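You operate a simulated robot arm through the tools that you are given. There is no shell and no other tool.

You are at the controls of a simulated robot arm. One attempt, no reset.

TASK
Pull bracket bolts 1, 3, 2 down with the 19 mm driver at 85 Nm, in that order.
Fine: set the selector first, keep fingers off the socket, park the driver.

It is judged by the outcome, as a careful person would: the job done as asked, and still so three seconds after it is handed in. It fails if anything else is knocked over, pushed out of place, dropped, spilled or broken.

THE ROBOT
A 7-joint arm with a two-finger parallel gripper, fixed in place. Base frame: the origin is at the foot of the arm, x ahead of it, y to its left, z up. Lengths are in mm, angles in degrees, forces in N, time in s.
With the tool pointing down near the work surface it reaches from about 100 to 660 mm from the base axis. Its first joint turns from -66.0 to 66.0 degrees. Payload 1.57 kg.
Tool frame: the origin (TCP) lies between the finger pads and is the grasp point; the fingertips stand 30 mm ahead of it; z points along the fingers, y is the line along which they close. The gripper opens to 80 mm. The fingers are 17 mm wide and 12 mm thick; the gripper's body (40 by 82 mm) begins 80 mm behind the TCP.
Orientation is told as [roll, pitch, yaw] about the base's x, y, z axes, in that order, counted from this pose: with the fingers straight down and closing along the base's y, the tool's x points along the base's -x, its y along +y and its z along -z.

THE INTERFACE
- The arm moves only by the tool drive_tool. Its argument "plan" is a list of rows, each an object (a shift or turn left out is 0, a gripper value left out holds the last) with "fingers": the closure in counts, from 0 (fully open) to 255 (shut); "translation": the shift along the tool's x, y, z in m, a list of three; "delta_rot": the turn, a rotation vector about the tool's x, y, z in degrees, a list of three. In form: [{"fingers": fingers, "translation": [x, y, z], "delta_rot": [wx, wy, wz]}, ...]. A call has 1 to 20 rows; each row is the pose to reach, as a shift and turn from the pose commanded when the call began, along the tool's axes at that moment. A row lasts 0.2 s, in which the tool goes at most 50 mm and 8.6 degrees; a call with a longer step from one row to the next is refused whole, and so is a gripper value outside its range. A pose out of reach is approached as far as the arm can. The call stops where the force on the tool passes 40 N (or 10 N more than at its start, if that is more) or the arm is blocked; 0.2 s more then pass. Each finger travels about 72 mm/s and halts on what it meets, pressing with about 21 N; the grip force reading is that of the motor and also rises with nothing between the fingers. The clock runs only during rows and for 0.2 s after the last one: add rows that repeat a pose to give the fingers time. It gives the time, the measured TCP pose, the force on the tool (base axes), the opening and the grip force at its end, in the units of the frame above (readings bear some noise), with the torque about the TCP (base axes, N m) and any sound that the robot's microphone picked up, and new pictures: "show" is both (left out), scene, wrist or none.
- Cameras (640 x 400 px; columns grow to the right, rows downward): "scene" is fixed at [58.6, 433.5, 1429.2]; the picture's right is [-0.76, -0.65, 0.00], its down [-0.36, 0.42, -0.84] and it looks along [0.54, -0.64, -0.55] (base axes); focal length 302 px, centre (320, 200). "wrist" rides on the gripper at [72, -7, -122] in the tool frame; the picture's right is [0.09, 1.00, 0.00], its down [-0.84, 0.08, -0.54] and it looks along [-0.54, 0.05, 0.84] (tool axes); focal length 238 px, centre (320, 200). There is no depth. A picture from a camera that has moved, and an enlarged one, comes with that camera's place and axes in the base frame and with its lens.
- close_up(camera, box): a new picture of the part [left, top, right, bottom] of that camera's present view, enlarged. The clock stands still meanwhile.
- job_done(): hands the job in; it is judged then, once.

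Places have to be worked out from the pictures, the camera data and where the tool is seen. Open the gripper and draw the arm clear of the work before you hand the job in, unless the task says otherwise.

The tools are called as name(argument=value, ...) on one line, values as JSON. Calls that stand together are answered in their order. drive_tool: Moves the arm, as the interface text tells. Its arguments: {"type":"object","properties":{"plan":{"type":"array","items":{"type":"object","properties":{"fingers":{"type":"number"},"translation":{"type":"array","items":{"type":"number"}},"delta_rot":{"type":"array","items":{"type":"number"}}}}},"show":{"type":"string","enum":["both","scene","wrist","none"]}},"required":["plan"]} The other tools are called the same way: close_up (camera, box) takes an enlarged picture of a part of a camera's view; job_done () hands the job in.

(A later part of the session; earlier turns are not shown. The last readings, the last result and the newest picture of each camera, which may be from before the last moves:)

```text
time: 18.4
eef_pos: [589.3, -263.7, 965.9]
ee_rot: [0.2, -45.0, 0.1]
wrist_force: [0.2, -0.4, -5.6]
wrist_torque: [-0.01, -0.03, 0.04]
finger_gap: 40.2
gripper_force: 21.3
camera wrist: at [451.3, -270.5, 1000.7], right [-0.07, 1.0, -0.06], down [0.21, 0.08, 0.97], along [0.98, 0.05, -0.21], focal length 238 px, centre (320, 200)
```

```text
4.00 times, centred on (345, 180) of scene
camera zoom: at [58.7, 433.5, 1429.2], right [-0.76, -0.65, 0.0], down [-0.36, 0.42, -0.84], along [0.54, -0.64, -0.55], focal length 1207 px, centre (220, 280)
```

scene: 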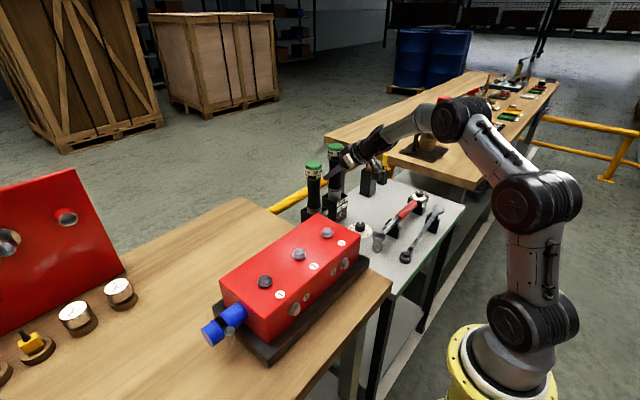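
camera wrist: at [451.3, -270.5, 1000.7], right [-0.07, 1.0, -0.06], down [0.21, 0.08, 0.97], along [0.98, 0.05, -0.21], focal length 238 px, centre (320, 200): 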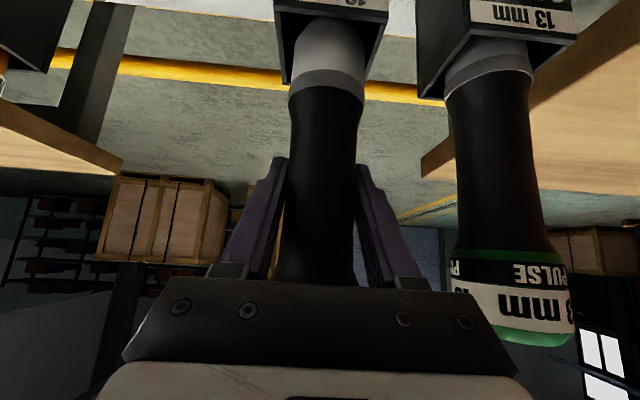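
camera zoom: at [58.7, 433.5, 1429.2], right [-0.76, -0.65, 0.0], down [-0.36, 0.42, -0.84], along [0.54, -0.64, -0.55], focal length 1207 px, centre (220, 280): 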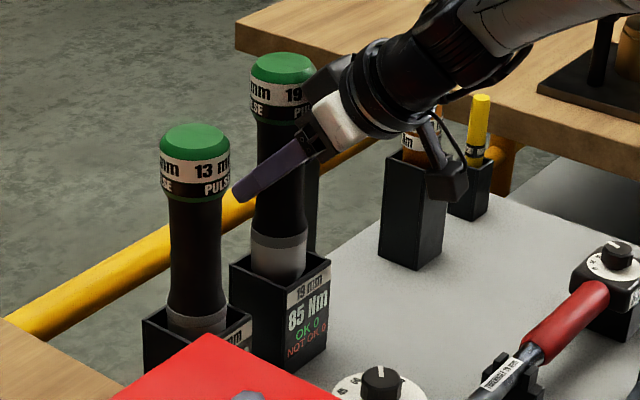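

Lifting cleanly, weight about 5.6 N, no slip. I continue straight up another 130 mm.

drive_tool(plan=[{"translation": [-0.0141, 0, -0.0141]}, {"translation": [-0.0283, 0, -0.0283]}, {"translation": [-0.0424, 0, -0.0424]}, {"translation": [-0.0566, 0, -0.0566]}, {"translation": [-0.0707, 0, -0.0707]}, {"translation": [-0.0848, 0, -0.0848]}, {"translation": [-0.0919, 0, -0.0919]}, {"translation": [-0.0919, 0, -0.0919]}])

close_up(camera="scene", box=[280, 90, 420, 230])

```text
time: 20.2
eef_pos: [590.3, -262.3, 1093.1]
ee_rot: [0.0, -45.0, 0.2]
wrist_force: [-0.3, -0.3, -6.0]
wrist_torque: [0.0, -0.04, -0.03]
finger_gap: 40.1
gripper_force: 21.1
camera wrist: at [451.9, -270.1, 1129.9], right [-0.07, 1.0, -0.06], down [0.21, 0.08, 0.97], along [0.98, 0.05, -0.21], focal length 238 px, centre (320, 200)
```

scene: 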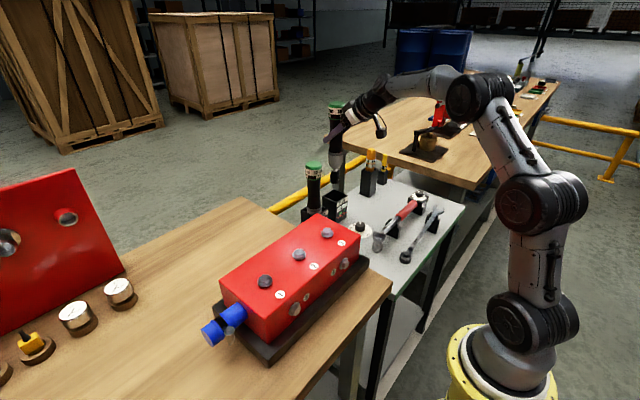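
wrist: 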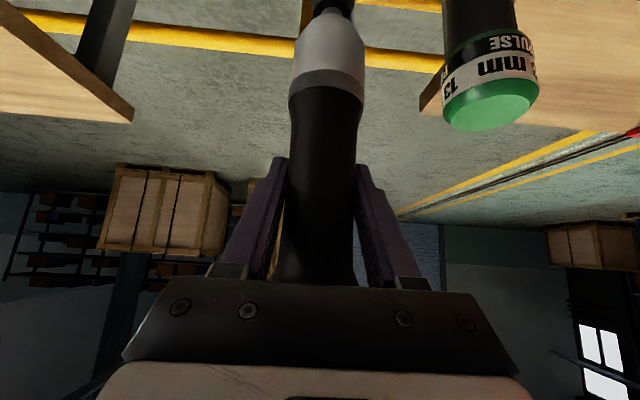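

```text
2.86 times, centred on (350, 160) of scene
camera zoom: at [58.7, 433.5, 1429.2], right [-0.76, -0.65, 0.0], down [-0.36, 0.42, -0.84], along [0.54, -0.64, -0.55], focal length 862 px, centre (234, 314)
```

zoom: 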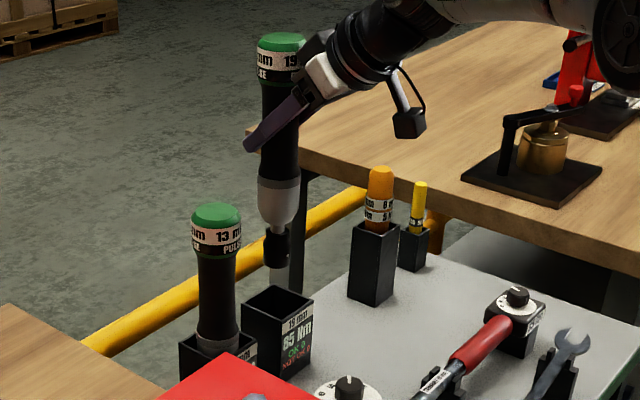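

The driver is out of the dock; I zoom to see the socket end and estimate its length below the grip.

close_up(camera="scene", box=[310, 140, 370, 200])

close_up(camera="wrist", box=[260, 0, 400, 100])

```text
6.67 times, centred on (340, 170) of scene
camera zoom: at [58.7, 433.5, 1429.2], right [-0.76, -0.65, 0.0], down [-0.36, 0.42, -0.84], along [0.54, -0.64, -0.55], focal length 2012 px, centre (187, 400)
```

zoom: 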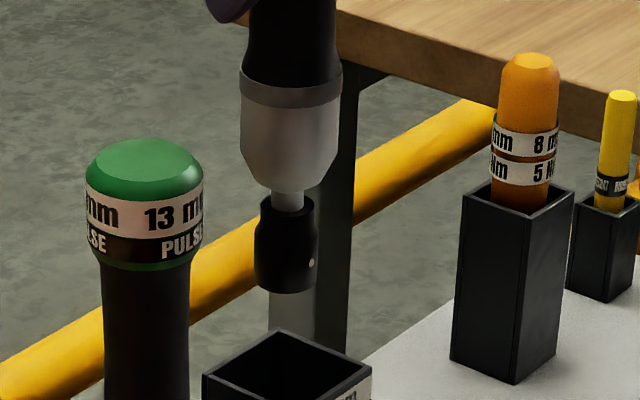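

```text
4.00 times, centred on (330, 50) of wrist
camera zoom: at [451.9, -270.1, 1129.9], right [-0.07, 1.0, -0.06], down [0.21, 0.08, 0.97], along [0.98, 0.05, -0.21], focal length 953 px, centre (280, 800)
```

zoom: 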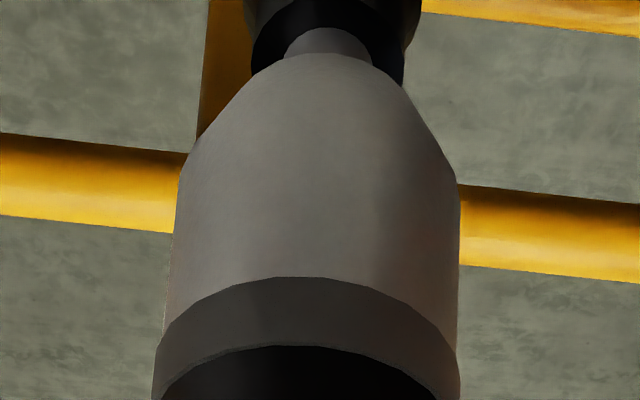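

The driver hangs vertical; its socket end is about 170 mm below the TCP (z ≈ 924 now). I move back and up to about [402, -264, 1208], then across toward bolt 1 well above the bracket.

drive_tool(plan=[{"translation": [0.0026, 0, -0.0107]}, {"translation": [0.0077, 0, -0.0321]}, {"translation": [0.0155, 0, -0.0643]}, {"translation": [0.0232, 0, -0.0964]}, {"translation": [0.031, 0, -0.1285]}, {"translation": [0.0387, 0, -0.1607]}, {"translation": [0.0464, 0, -0.1928]}, {"translation": [0.0516, 0, -0.2142]}, {"translation": [0.0516, 0, -0.2142]}])

```text
time: 22.2
eef_pos: [399.2, -262.8, 1207.9]
ee_rot: [0.1, -45.0, 0.1]
wrist_force: [-0.5, 0.3, -6.2]
wrist_torque: [0.01, -0.04, 0.0]
finger_gap: 39.9
gripper_force: 21.2
camera wrist: at [263.0, -270.7, 1243.7], right [-0.07, 1.0, -0.06], down [0.21, 0.08, 0.97], along [0.98, 0.05, -0.21], focal length 238 px, centre (320, 200)
```

scene: 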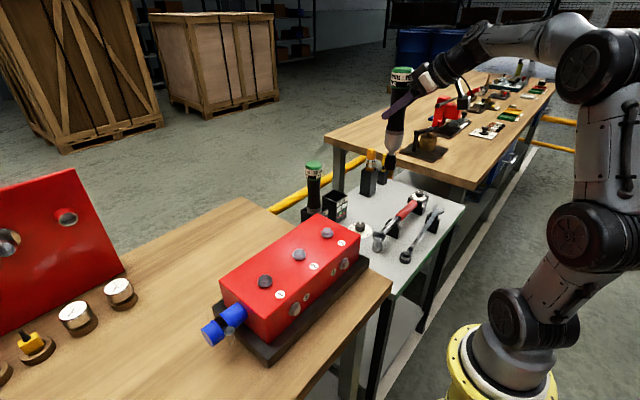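
wrist: 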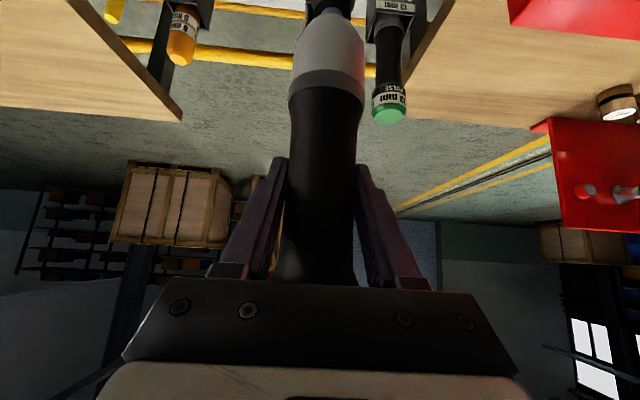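

Driver still firm. I traverse +y about 458 mm at this height to above bolt 1.

drive_tool(plan=[{"translation": [0, 0.012, 0]}, {"translation": [0, 0.04, 0]}, {"translation": [0, 0.08, 0]}, {"translation": [0, 0.12, 0]}, {"translation": [0, 0.16, 0]}, {"translation": [0, 0.2, 0]}, {"translation": [0, 0.24, 0]}, {"translation": [0, 0.28, 0]}, {"translation": [0, 0.32, 0]}, {"translation": [0, 0.36, 0]}, {"translation": [0, 0.4, 0]}, {"translation": [0, 0.435, 0]}, {"translation": [0, 0.458, 0]}, {"translation": [0, 0.458, 0]}])

close_up(camera="scene", box=[180, 150, 400, 380])

```text
time: 25.2
eef_pos: [401.6, 194.2, 1207.1]
ee_rot: [0.0, -45.0, 0.1]
wrist_force: [0.3, 0.8, -6.1]
wrist_torque: [0.02, -0.01, 0.01]
finger_gap: 40.1
gripper_force: 20.8
camera wrist: at [263.6, 186.7, 1244.3], right [-0.07, 1.0, -0.07], down [0.21, 0.08, 0.97], along [0.98, 0.05, -0.21], focal length 238 px, centre (320, 200)
```

scene: 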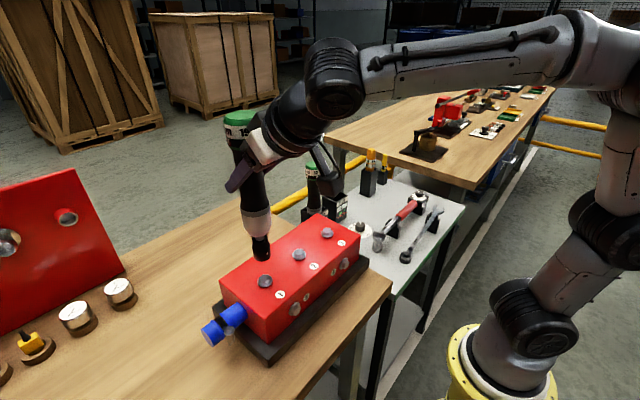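
wrist: 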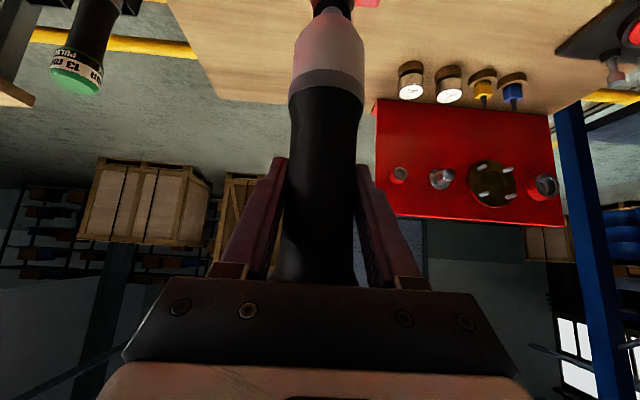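

```text
1.74 times, centred on (290, 265) of scene
camera zoom: at [58.7, 433.6, 1429.2], right [-0.76, -0.65, 0.0], down [-0.36, 0.42, -0.84], along [0.54, -0.64, -0.55], focal length 525 px, centre (372, 87)
```

zoom: 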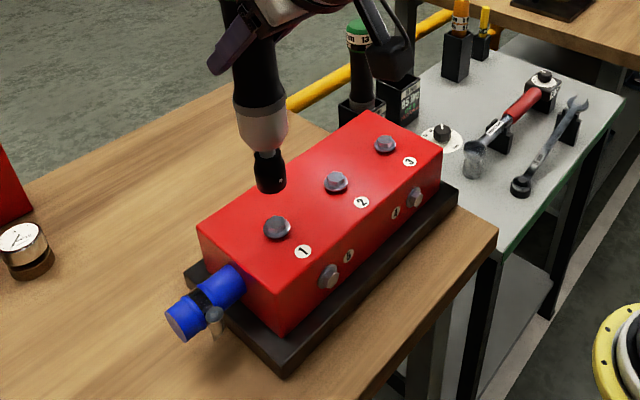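

I zoom tightly on the socket end and bolt 1 to work out the offset between them.

close_up(camera="scene", box=[230, 210, 310, 300])

close_up(camera="scene", box=[240, 265, 290, 300])

```text
4.44 times, centred on (270, 255) of scene
camera zoom: at [58.7, 433.6, 1429.2], right [-0.76, -0.65, 0.0], down [-0.36, 0.42, -0.84], along [0.54, -0.64, -0.55], focal length 1341 px, centre (542, -44)
```

zoom: 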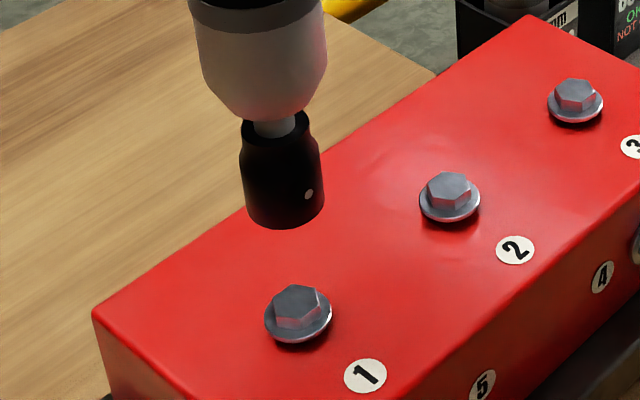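

```text
11.43 times, centred on (265, 282) of scene
camera zoom: at [58.7, 433.6, 1429.2], right [-0.76, -0.65, 0.0], down [-0.36, 0.42, -0.84], along [0.54, -0.64, -0.55], focal length 3449 px, centre (949, -743)
```

zoom: 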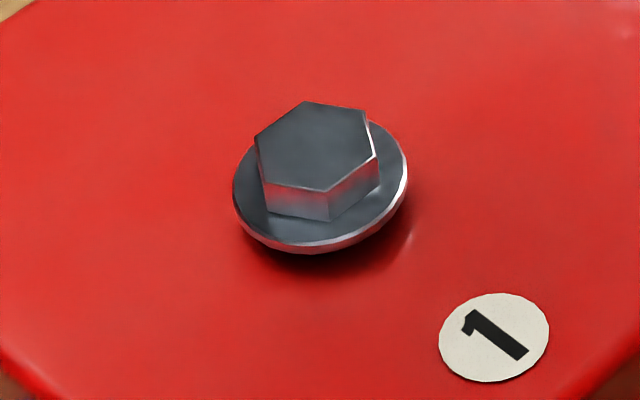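

Relative to the socket, bolt 1 computes to within about 1–2 mm in x and y of the driver's axis. I lower 35 mm and compare again close to the bolt.

drive_tool(plan=[{"translation": [0.0088, 0, 0.0088]}, {"translation": [0.0177, 0, 0.0177]}, {"translation": [0.02475, 0, 0.02475]}, {"translation": [0.02475, 0, 0.02475]}], show="scene")

close_up(camera="scene", box=[235, 245, 305, 300])

```text
time: 26.2
eef_pos: [401.3, 194.0, 1174.4]
ee_rot: [0.0, -45.0, 0.1]
wrist_force: [-0.4, 0.3, -5.9]
wrist_torque: [0.0, 0.0, 0.0]
finger_gap: 40.1
gripper_force: 21.1
```

scene: 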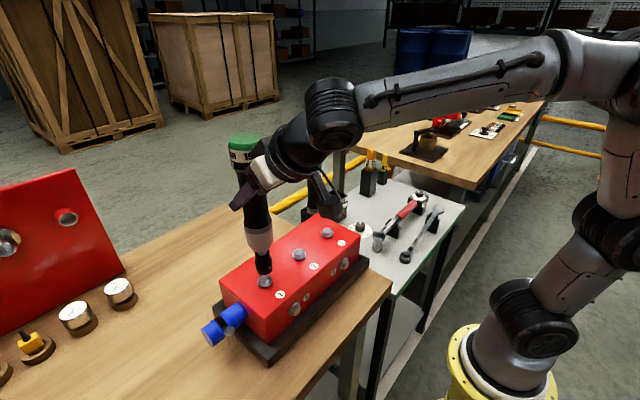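

```text
7.27 times, centred on (270, 272) of scene
camera zoom: at [58.7, 433.5, 1429.2], right [-0.76, -0.65, 0.0], down [-0.36, 0.42, -0.84], along [0.54, -0.64, -0.55], focal length 2195 px, centre (684, -327)
```

zoom: 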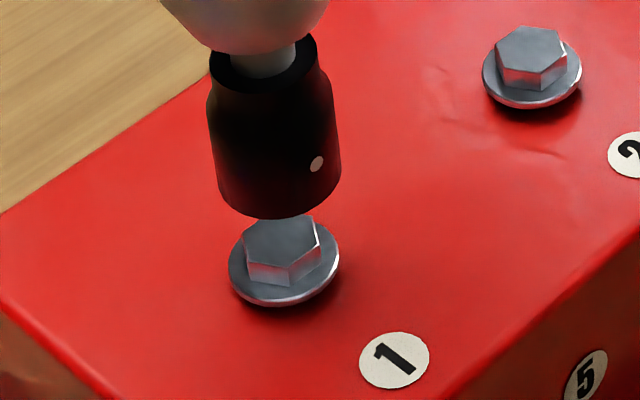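

The socket bottom is about 23 mm above bolt 1's head and roughly 1.5 mm short in x and y. I correct by [+1.4, +1.2] and lower 15 mm for another look.

drive_tool(plan=[{"translation": [0.0048, 0.0006, 0.0058]}, {"translation": [0.0096, 0.0012, 0.0116]}, {"translation": [0.0096, 0.0012, 0.0116]}], show="scene")

close_up(camera="scene", box=[240, 255, 290, 295])

close_up(camera="wrist", box=[240, 0, 420, 110])

```text
time: 27.0
eef_pos: [401.9, 195.5, 1159.1]
ee_rot: [0.0, -45.0, 0.2]
wrist_force: [-0.6, -0.7, -5.7]
wrist_torque: [-0.01, -0.03, -0.03]
finger_gap: 39.8
gripper_force: 21.2
```

scene: 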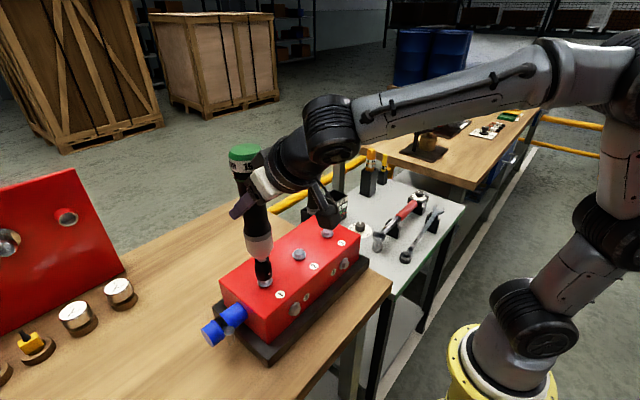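

```text
10.00 times, centred on (265, 275) of scene
camera zoom: at [58.7, 433.5, 1429.2], right [-0.76, -0.65, 0.0], down [-0.36, 0.42, -0.84], along [0.54, -0.64, -0.55], focal length 3018 px, centre (870, -550)
```

zoom: 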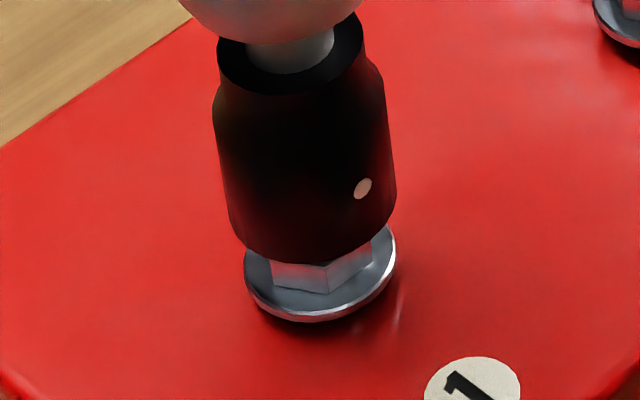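

```text
3.56 times, centred on (330, 55) of wrist
camera zoom: at [264.0, 188.2, 1194.9], right [-0.07, 1.0, -0.07], down [0.21, 0.08, 0.97], along [0.98, 0.05, -0.21], focal length 848 px, centre (284, 716)
```

zoom: 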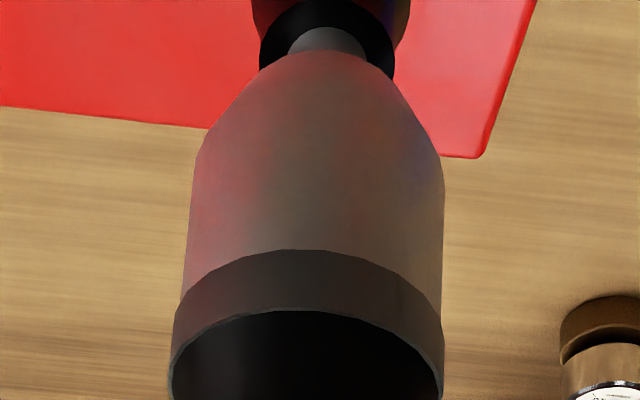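

The socket is now aligned sideways in the image and about 6–8 mm above the hex. I lower gently in 1.5 mm rows and watch for contact force and sound.

drive_tool(plan=[{"translation": [0.00106, 0, 0.00106]}, {"translation": [0.00212, 0, 0.00212]}, {"translation": [0.00318, 0, 0.00318]}, {"translation": [0.00424, 0, 0.00424]}, {"translation": [0.0053, 0, 0.0053]}], show="scene")

close_up(camera="scene", box=[240, 255, 290, 295])

```text
time: 28.2
eef_pos: [401.3, 194.6, 1150.1]
ee_rot: [0.1, -45.0, 0.1]
wrist_force: [-0.3, -0.6, -7.0]
wrist_torque: [-0.04, 0.0, 0.01]
finger_gap: 39.9
gripper_force: 21.1
```

scene: 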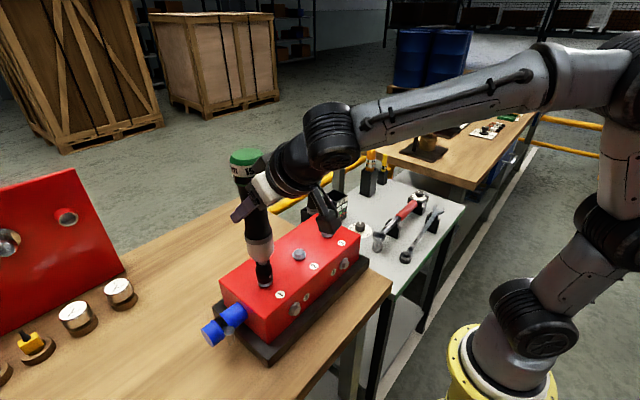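

```text
10.00 times, centred on (265, 275) of scene
camera zoom: at [58.7, 433.5, 1429.2], right [-0.76, -0.65, 0.0], down [-0.36, 0.42, -0.84], along [0.54, -0.64, -0.55], focal length 3018 px, centre (870, -550)
```

zoom: 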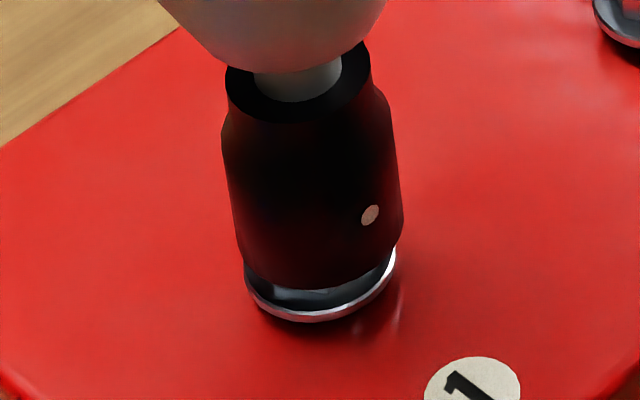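

No contact yet and the rim tracks well over the flange. I keep lowering in 1.5 mm rows with a 0.4 mm correction.

drive_tool(plan=[{"translation": [0.001, 0.0004, 0.0012]}, {"translation": [0.002, 0.0004, 0.0023]}, {"translation": [0.003, 0.0004, 0.0034]}, {"translation": [0.004, 0.0004, 0.0045]}, {"translation": [0.005, 0.0004, 0.0056]}], show="scene")

close_up(camera="scene", box=[240, 255, 290, 295])

```text
time: 29.4
eef_pos: [400.5, 196.8, 1144.5]
ee_rot: [0.0, -45.0, 0.0]
wrist_force: [-0.4, 0.6, -7.1]
wrist_torque: [-0.02, -0.01, -0.01]
finger_gap: 40.0
gripper_force: 21.0
```

scene: 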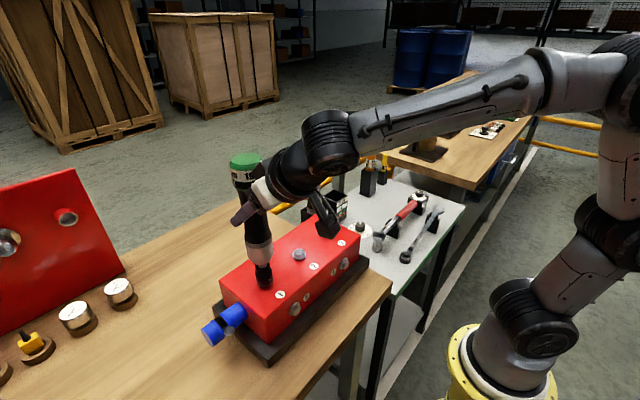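

```text
10.00 times, centred on (265, 275) of scene
camera zoom: at [58.7, 433.5, 1429.2], right [-0.76, -0.65, 0.0], down [-0.36, 0.42, -0.84], along [0.54, -0.64, -0.55], focal length 3018 px, centre (870, -550)
```

zoom: 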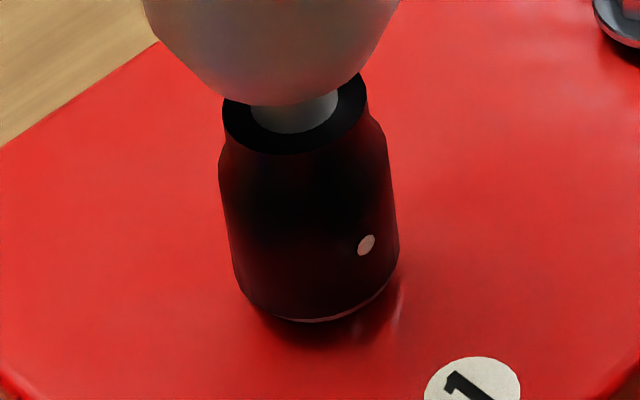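

The socket has gone over the hex with almost no force, nearly touching the flange. I press down slowly and listen for the driver.

drive_tool(plan=[{"translation": [0.0007, 0, 0.0007]}, {"translation": [0.0014, 0, 0.0014]}, {"translation": [0.0021, 0, 0.0021]}, {"translation": [0.0028, 0, 0.0028]}], show="scene")

close_up(camera="scene", box=[240, 255, 290, 295])

```text
time: 30.4
eef_pos: [400.5, 194.7, 1142.3]
ee_rot: [0.1, -45.3, 0.1]
wrist_force: [-0.7, -2.8, 7.4]
wrist_torque: [-0.57, 0.02, -0.07]
finger_gap: 40.2
gripper_force: 21.2
```

scene: 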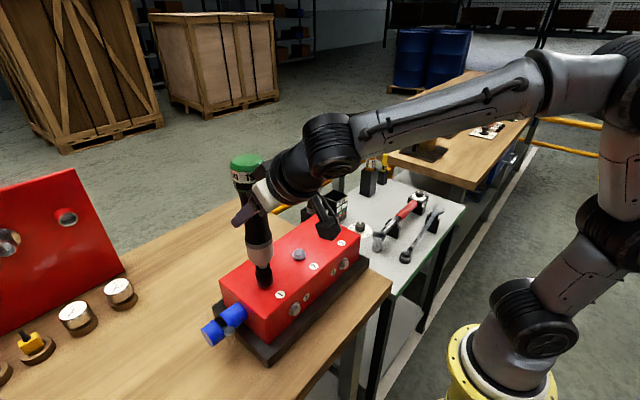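

```text
10.00 times, centred on (265, 275) of scene
camera zoom: at [58.5, 433.4, 1429.2], right [-0.76, -0.65, 0.0], down [-0.36, 0.42, -0.84], along [0.54, -0.64, -0.55], focal length 3018 px, centre (870, -550)
```

zoom: 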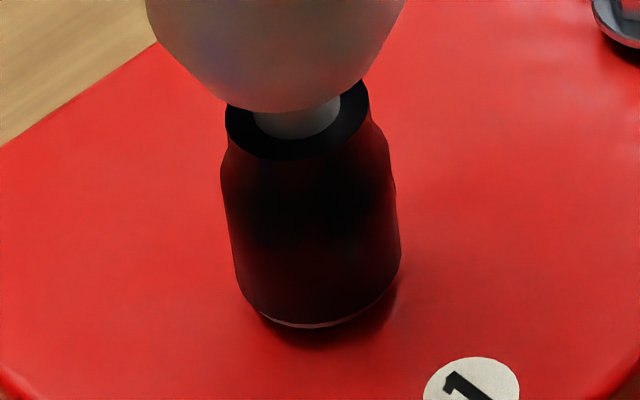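

Contact: about 13 N push with a small -2.8 N side force, so I ease 0.5 mm toward -y and press a little further, listening for the driver to start.

drive_tool(plan=[{"translation": [0.0004, -0.0005, 0.0004]}, {"translation": [0.0009, -0.0005, 0.0009]}, {"translation": [0.0014, -0.0005, 0.0014]}, {"translation": [0.0014, -0.0005, 0.0014]}, {"translation": [0.0014, -0.0005, 0.0014]}], show="scene")

close_up(camera="scene", box=[300, 180, 360, 230])

```text
time: 31.6
eef_pos: [401.1, 195.2, 1138.4]
ee_rot: [0.0, -45.1, 0.2]
wrist_force: [2.2, -2.3, 8.9]
wrist_torque: [-0.23, -0.5, -0.08]
finger_gap: 40.0
gripper_force: 21.0
```

scene: 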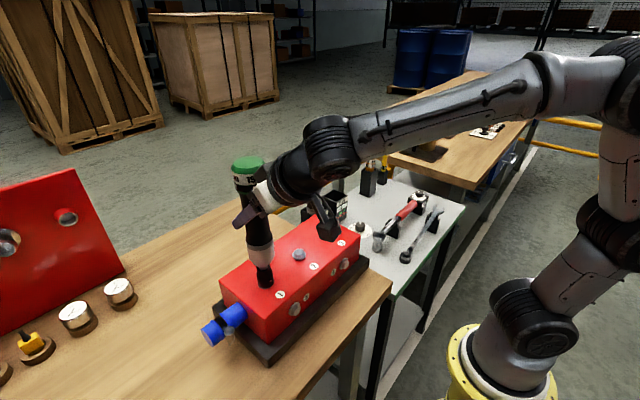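

```text
8.00 times, centred on (330, 205) of scene
camera zoom: at [58.6, 433.4, 1429.2], right [-0.76, -0.65, 0.0], down [-0.36, 0.42, -0.84], along [0.54, -0.64, -0.55], focal length 2414 px, centre (240, 160)
```

zoom: 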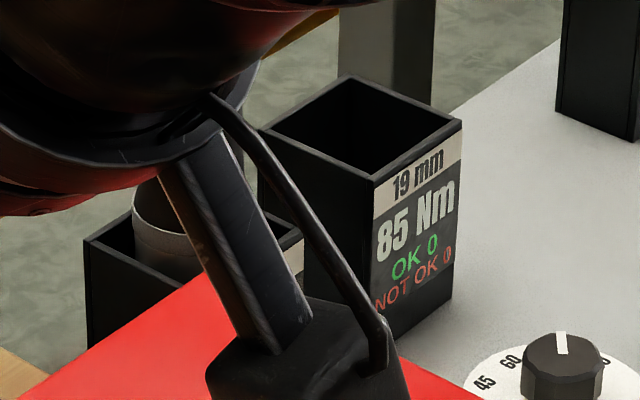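

The display is readable: still 85 Nm, OK 0. I check whether the socket is fully seated or the handle slipped.

close_up(camera="scene", box=[240, 255, 290, 295])

close_up(camera="scene", box=[210, 140, 310, 300])

close_up(camera="wrist", box=[200, 0, 440, 300])

```text
10.00 times, centred on (265, 275) of scene
camera zoom: at [58.6, 433.4, 1429.2], right [-0.76, -0.65, 0.0], down [-0.36, 0.42, -0.84], along [0.54, -0.64, -0.55], focal length 3018 px, centre (870, -550)
```

zoom: 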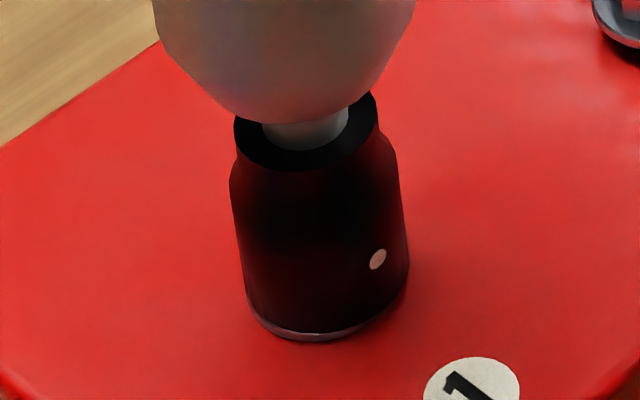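

```text
2.50 times, centred on (260, 220) of scene
camera zoom: at [58.6, 433.4, 1429.2], right [-0.76, -0.65, 0.0], down [-0.36, 0.42, -0.84], along [0.54, -0.64, -0.55], focal length 754 px, centre (470, 150)
```

zoom: 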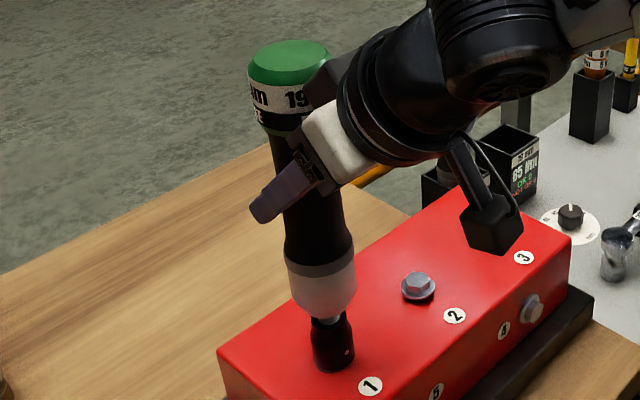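

```text
1.33 times, centred on (320, 150) of wrist
camera zoom: at [264.1, 186.9, 1174.0], right [-0.07, 1.0, -0.06], down [0.21, 0.08, 0.97], along [0.98, 0.05, -0.21], focal length 318 px, centre (320, 267)
```

zoom: 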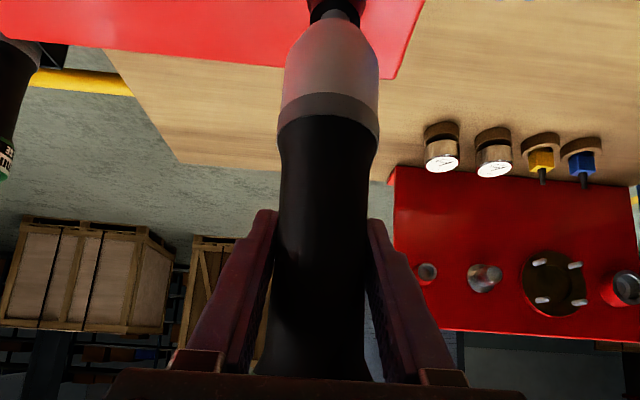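

The socket's white dot has rotated and the flange has dropped about 5 mm, so the driver is running the bolt down while pushed. I keep following it down gently.

drive_tool(plan=[{"translation": [0.0004, 0, 0.0004]}, {"translation": [0.0008, 0, 0.0008]}, {"translation": [0.0012, 0, 0.0012]}, {"translation": [0.0016, 0, 0.0016]}], show="scene")

close_up(camera="scene", box=[240, 260, 290, 300])

```text
time: 32.6
eef_pos: [401.0, 195.3, 1139.3]
ee_rot: [0.1, -45.3, 0.0]
wrist_force: [-1.6, -2.6, 14.5]
wrist_torque: [-0.35, 0.08, -0.06]
finger_gap: 39.9
gripper_force: 21.4
```

scene: 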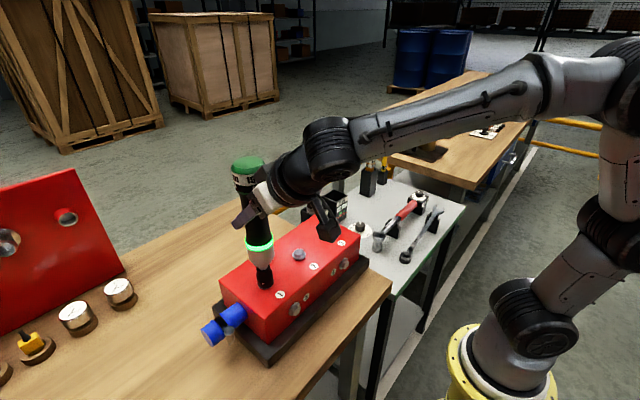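

```text
10.00 times, centred on (265, 280) of scene
camera zoom: at [58.4, 433.3, 1429.3], right [-0.76, -0.65, 0.0], down [-0.35, 0.42, -0.84], along [0.54, -0.64, -0.55], focal length 3018 px, centre (870, -600)
```

zoom: 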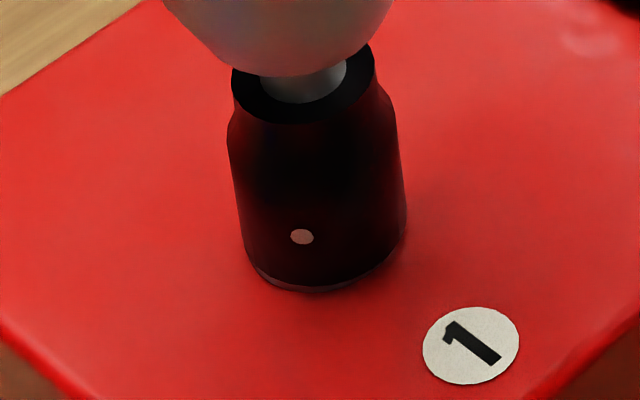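

A green ring has lit on the driver. I check the dock display.

close_up(camera="scene", box=[300, 180, 360, 230])

close_up(camera="scene", box=[210, 200, 310, 300])

```text
8.00 times, centred on (330, 205) of scene
camera zoom: at [58.4, 433.3, 1429.3], right [-0.76, -0.65, 0.0], down [-0.35, 0.42, -0.84], along [0.54, -0.64, -0.55], focal length 2414 px, centre (240, 160)
```

zoom: 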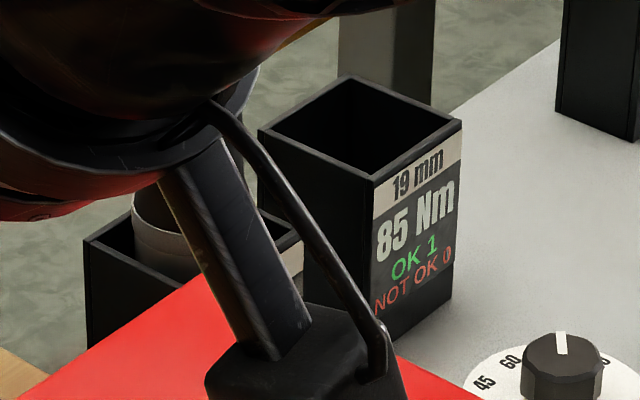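

```text
4.00 times, centred on (260, 250) of scene
camera zoom: at [58.4, 433.3, 1429.3], right [-0.76, -0.65, 0.0], down [-0.35, 0.42, -0.84], along [0.54, -0.64, -0.55], focal length 1207 px, centre (560, 0)
```

zoom: 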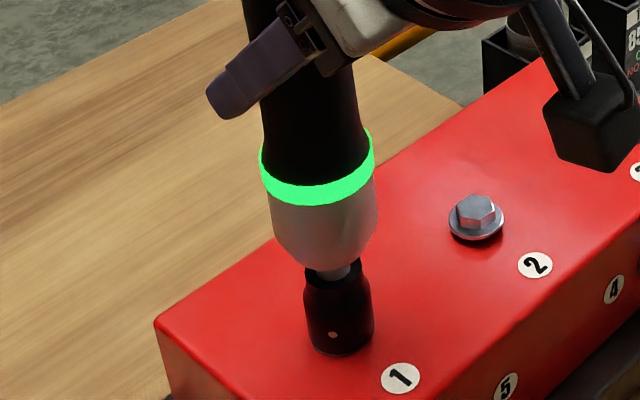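

Bolt 1 is done: display shows OK 1, NOT OK 0. I lift straight off.

drive_tool(plan=[{"translation": [-0.0035, 0, -0.0035]}, {"translation": [-0.0106, 0, -0.0106]}, {"translation": [-0.0212, 0, -0.0212]}, {"translation": [-0.0354, 0, -0.0354]}, {"translation": [-0.0495, 0, -0.0495]}, {"translation": [-0.0495, 0, -0.0495]}])

close_up(camera="scene", box=[220, 210, 350, 310])

close_up(camera="scene", box=[310, 220, 345, 245])

close_up(camera="scene", box=[280, 240, 315, 265])

```text
time: 34.0
eef_pos: [401.1, 195.7, 1204.8]
ee_rot: [0.0, -44.9, 0.2]
wrist_force: [0.2, 0.0, -6.4]
wrist_torque: [0.0, 0.0, 0.0]
finger_gap: 40.0
gripper_force: 20.6
camera wrist: at [263.9, 187.9, 1241.8], right [-0.07, 1.0, -0.07], down [0.21, 0.08, 0.97], along [0.98, 0.05, -0.21], focal length 238 px, centre (320, 200)
```

scene: 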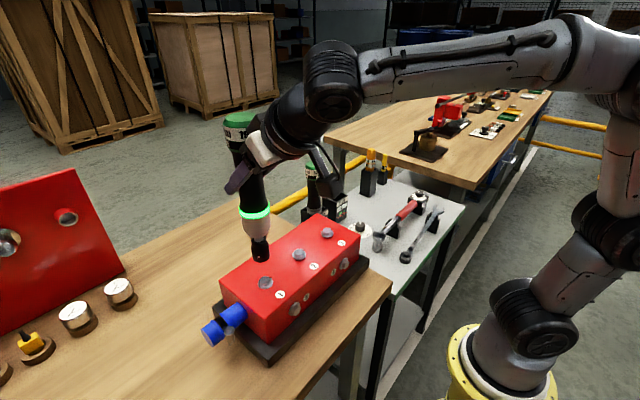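
wrist: 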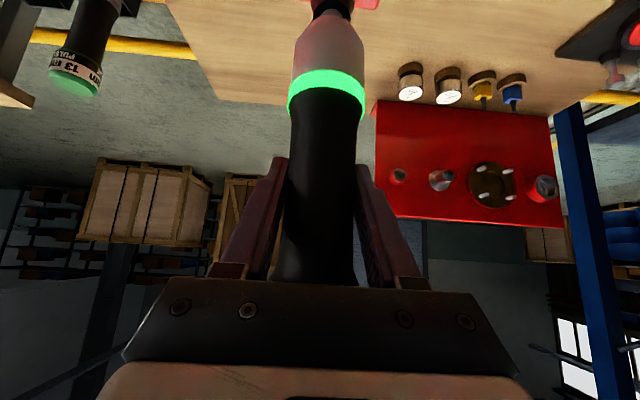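

```text
4.00 times, centred on (285, 260) of scene
camera zoom: at [58.7, 433.5, 1429.2], right [-0.76, -0.65, 0.0], down [-0.36, 0.42, -0.84], along [0.54, -0.64, -0.55], focal length 1207 px, centre (460, -40)
```

zoom: 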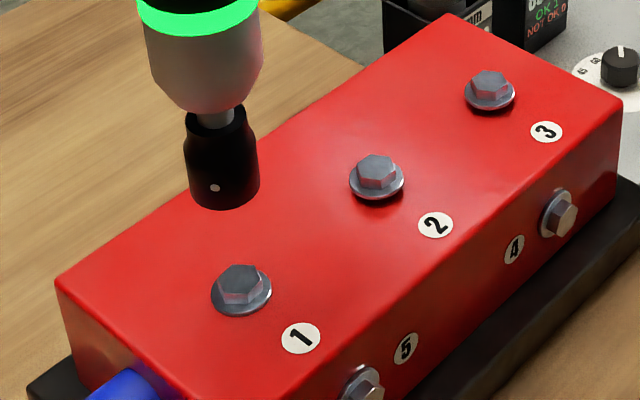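

```text
16.00 times, centred on (328, 232) of scene
camera zoom: at [58.7, 433.5, 1429.2], right [-0.76, -0.65, 0.0], down [-0.36, 0.42, -0.84], along [0.54, -0.64, -0.55], focal length 4829 px, centre (200, -320)
```

zoom: 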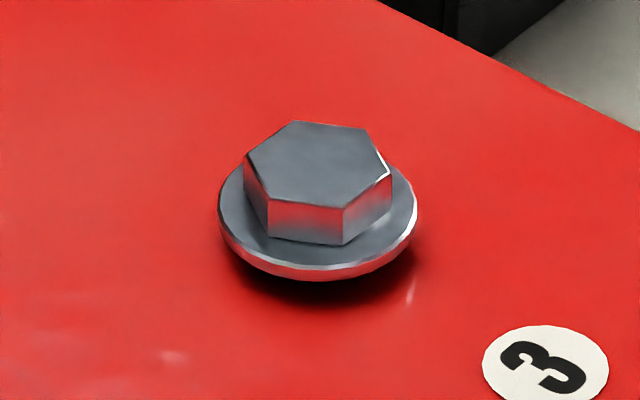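

```text
16.00 times, centred on (298, 252) of scene
camera zoom: at [58.7, 433.5, 1429.2], right [-0.76, -0.65, 0.0], down [-0.36, 0.42, -0.84], along [0.54, -0.64, -0.55], focal length 4829 px, centre (680, -640)
```

zoom: 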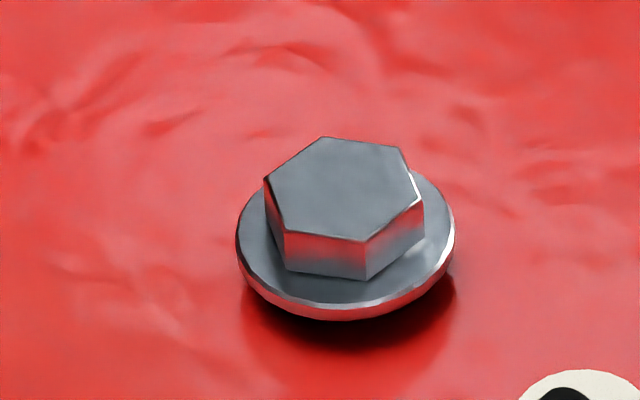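

All three bolts lie on x ≈ 402 with 95 mm spacing, and bolt 1 is now seated flush. I move 190.7 mm in -y to above bolt 3, passing above bolt 2 without touching it.

drive_tool(plan=[{"translation": [0, -0.015, 0]}, {"translation": [0, -0.05, 0]}, {"translation": [0, -0.09, 0]}, {"translation": [0, -0.13, 0]}, {"translation": [0, -0.165, 0]}, {"translation": [0, -0.185, 0]}, {"translation": [0, -0.1907, 0]}, {"translation": [0, -0.1907, 0]}], show="both")

close_up(camera="scene", box=[290, 190, 360, 250])

```text
time: 35.8
eef_pos: [403.5, 3.1, 1206.1]
ee_rot: [0.0, -45.0, 0.1]
wrist_force: [-0.4, -1.1, -5.8]
wrist_torque: [0.01, -0.01, 0.02]
finger_gap: 39.9
gripper_force: 21.1
camera wrist: at [265.3, -3.7, 1242.1], right [-0.07, 1.0, -0.06], down [0.21, 0.08, 0.97], along [0.98, 0.05, -0.21], focal length 238 px, centre (320, 200)
```

scene: 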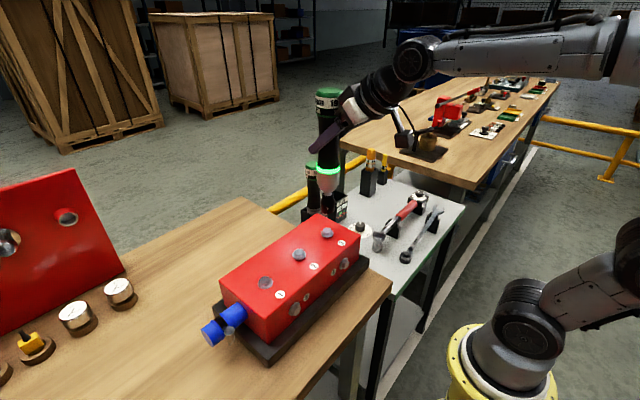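
wrist: 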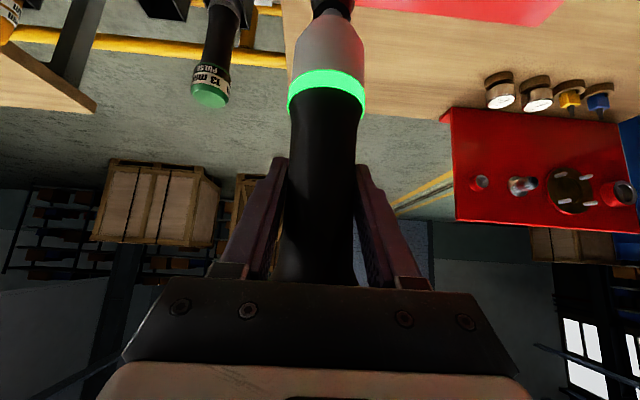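

```text
6.67 times, centred on (325, 220) of scene
camera zoom: at [58.7, 433.5, 1429.2], right [-0.76, -0.65, 0.0], down [-0.36, 0.42, -0.84], along [0.54, -0.64, -0.55], focal length 2012 px, centre (287, 67)
```

zoom: 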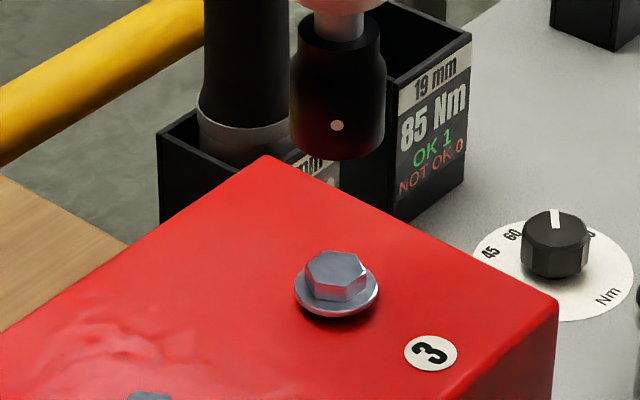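

The socket is slightly off bolt 3's axis by roughly [-1.5, +1.0]. I apply that and lower 40 mm for a closer comparison.

drive_tool(plan=[{"translation": [0.0073, 0.0005, 0.0068]}, {"translation": [0.0147, 0.001, 0.0136]}, {"translation": [0.022, 0.001, 0.0204]}, {"translation": [0.0293, 0.001, 0.0272]}, {"translation": [0.0293, 0.001, 0.0272]}], show="wrist")

close_up(camera="scene", box=[305, 210, 350, 245])

```text
time: 37.0
eef_pos: [401.6, 4.4, 1167.0]
ee_rot: [0.0, -45.1, 0.0]
wrist_force: [-0.2, -0.3, -6.8]
wrist_torque: [0.01, -0.01, -0.03]
finger_gap: 40.2
gripper_force: 20.9
camera wrist: at [263.0, -2.6, 1202.3], right [-0.07, 1.0, -0.06], down [0.21, 0.08, 0.97], along [0.98, 0.05, -0.21], focal length 238 px, centre (320, 200)
```

wrist: 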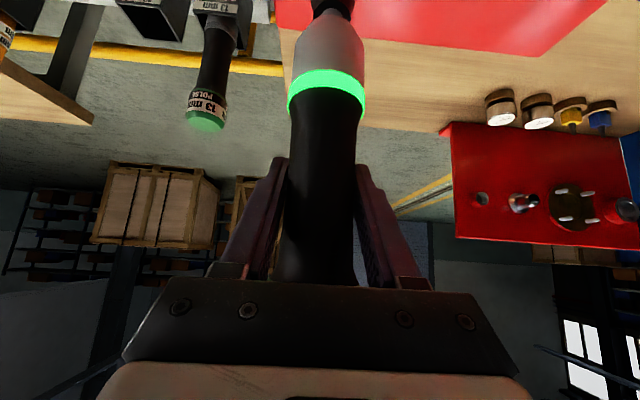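

```text
11.43 times, centred on (328, 228) of scene
camera zoom: at [58.7, 433.5, 1429.2], right [-0.76, -0.65, 0.0], down [-0.36, 0.42, -0.84], along [0.54, -0.64, -0.55], focal length 3449 px, centre (234, -114)
```

zoom: 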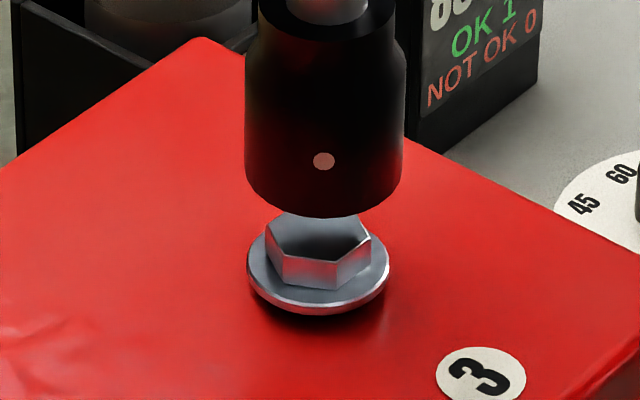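

I zoom more tightly to measure the rim and flange edges accurately.

close_up(camera="scene", box=[316, 216, 341, 240])

```text
16.00 times, centred on (328, 228) of scene
camera zoom: at [58.7, 433.5, 1429.2], right [-0.76, -0.65, 0.0], down [-0.36, 0.42, -0.84], along [0.54, -0.64, -0.55], focal length 4829 px, centre (184, -248)
```

zoom: 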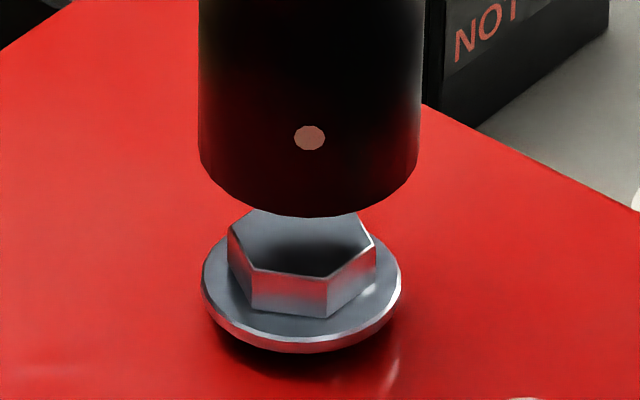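

Precise measure: socket ~0.8 mm to image-right of bolt 3's axis, depth aligned, 16 mm above the hex. I correct by [+0.6, +0.5] and lower to just above the flange.

drive_tool(plan=[{"translation": [0.00262, 0.00025, 0.00304]}, {"translation": [0.00524, 0.0005, 0.00608]}, {"translation": [0.00806, 0.0005, 0.0089]}, {"translation": [0.00983, 0.0005, 0.01067]}, {"translation": [0.0116, 0.0005, 0.01244]}, {"translation": [0.01337, 0.0005, 0.01421]}, {"translation": [0.01478, 0.0005, 0.01562]}, {"translation": [0.01619, 0.0005, 0.01703]}], show="none")

close_up(camera="scene", box=[305, 210, 350, 245])

```text
time: 38.8
eef_pos: [399.9, 6.3, 1143.8]
ee_rot: [0.0, -45.1, 0.1]
wrist_force: [-1.5, 0.8, -2.7]
wrist_torque: [-0.04, 0.23, -0.01]
finger_gap: 40.0
gripper_force: 20.6
```

```text
11.43 times, centred on (328, 228) of scene
camera zoom: at [58.6, 433.5, 1429.2], right [-0.76, -0.65, 0.0], down [-0.36, 0.42, -0.84], along [0.54, -0.64, -0.55], focal length 3449 px, centre (234, -114)
```

zoom: 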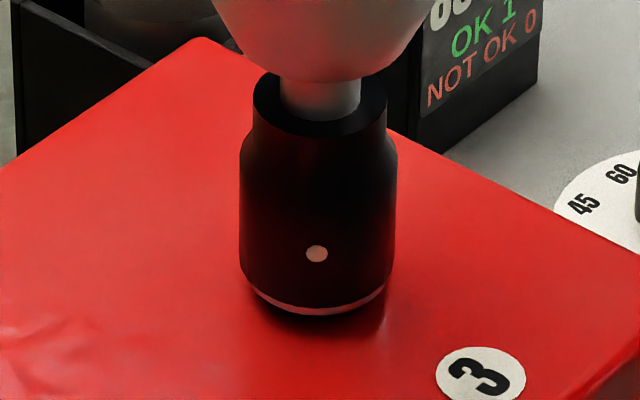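

Socket is over bolt 3's hex, touching the flange lightly. I press down in small steps to start the driver.

drive_tool(plan=[{"translation": [0.0008, 0, 0.0004]}, {"translation": [0.0014, 0, 0.001]}, {"translation": [0.002, 0, 0.0016]}, {"translation": [0.0026, 0, 0.0022]}], show="scene")

close_up(camera="scene", box=[305, 180, 365, 245])

```text
time: 39.8
eef_pos: [401.1, 4.3, 1140.4]
ee_rot: [0.0, -45.3, 0.1]
wrist_force: [-4.2, 2.2, 8.6]
wrist_torque: [0.29, 0.59, -0.05]
finger_gap: 40.2
gripper_force: 20.8
```

scene: 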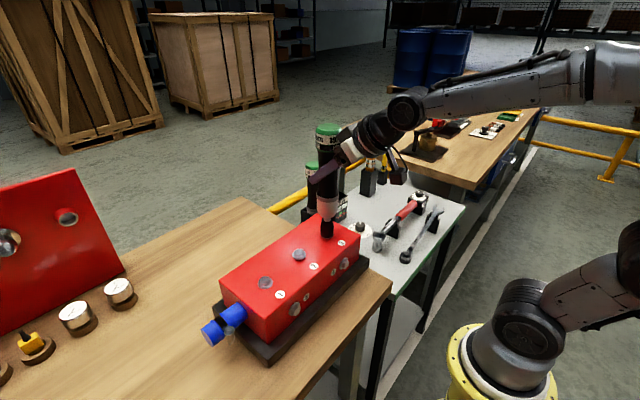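

```text
6.15 times, centred on (335, 212) of scene
camera zoom: at [58.4, 433.6, 1429.2], right [-0.76, -0.65, 0.0], down [-0.36, 0.42, -0.84], along [0.54, -0.64, -0.55], focal length 1857 px, centre (228, 123)
```

zoom: 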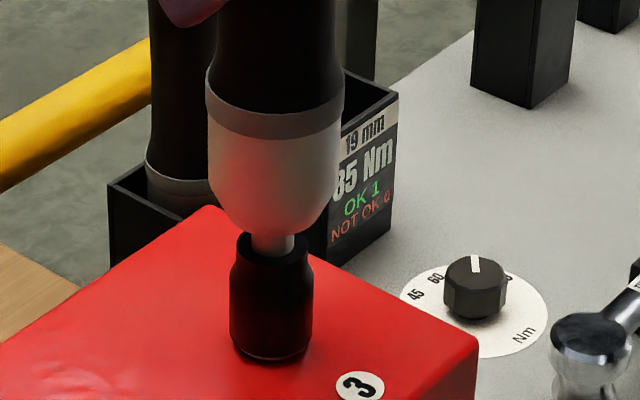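

It's running (ring off, socket turned). I follow down slowly with a small side correction.

drive_tool(plan=[{"translation": [0.0007, 0.0002, 0.0003]}, {"translation": [0.0012, 0.0003, 0.0007]}, {"translation": [0.0017, 0.0003, 0.0011]}, {"translation": [0.0021, 0.0003, 0.0014]}], show="scene")

close_up(camera="scene", box=[305, 180, 365, 245])

```text
time: 40.8
eef_pos: [399.2, 6.1, 1137.2]
ee_rot: [0.0, -45.2, 0.2]
wrist_force: [1.2, -1.4, 12.3]
wrist_torque: [-0.22, -0.01, -0.16]
finger_gap: 40.0
gripper_force: 20.8
```

scene: 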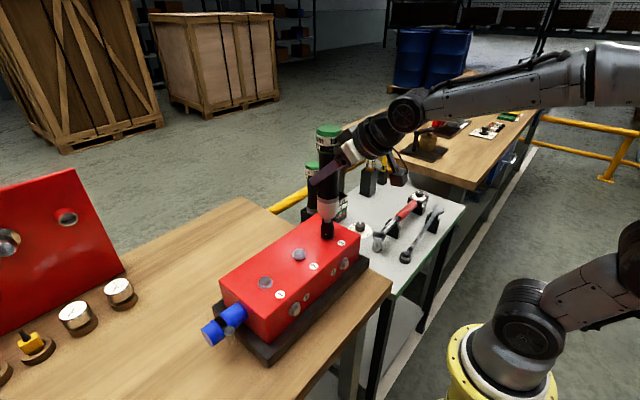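

```text
6.15 times, centred on (335, 212) of scene
camera zoom: at [58.5, 433.5, 1429.2], right [-0.76, -0.65, 0.0], down [-0.36, 0.42, -0.84], along [0.54, -0.64, -0.55], focal length 1857 px, centre (228, 123)
```

zoom: 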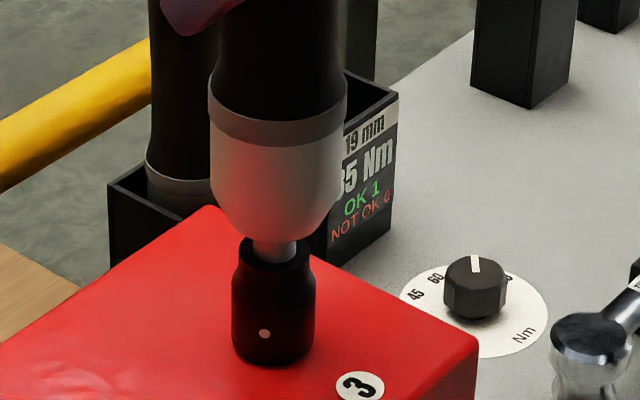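

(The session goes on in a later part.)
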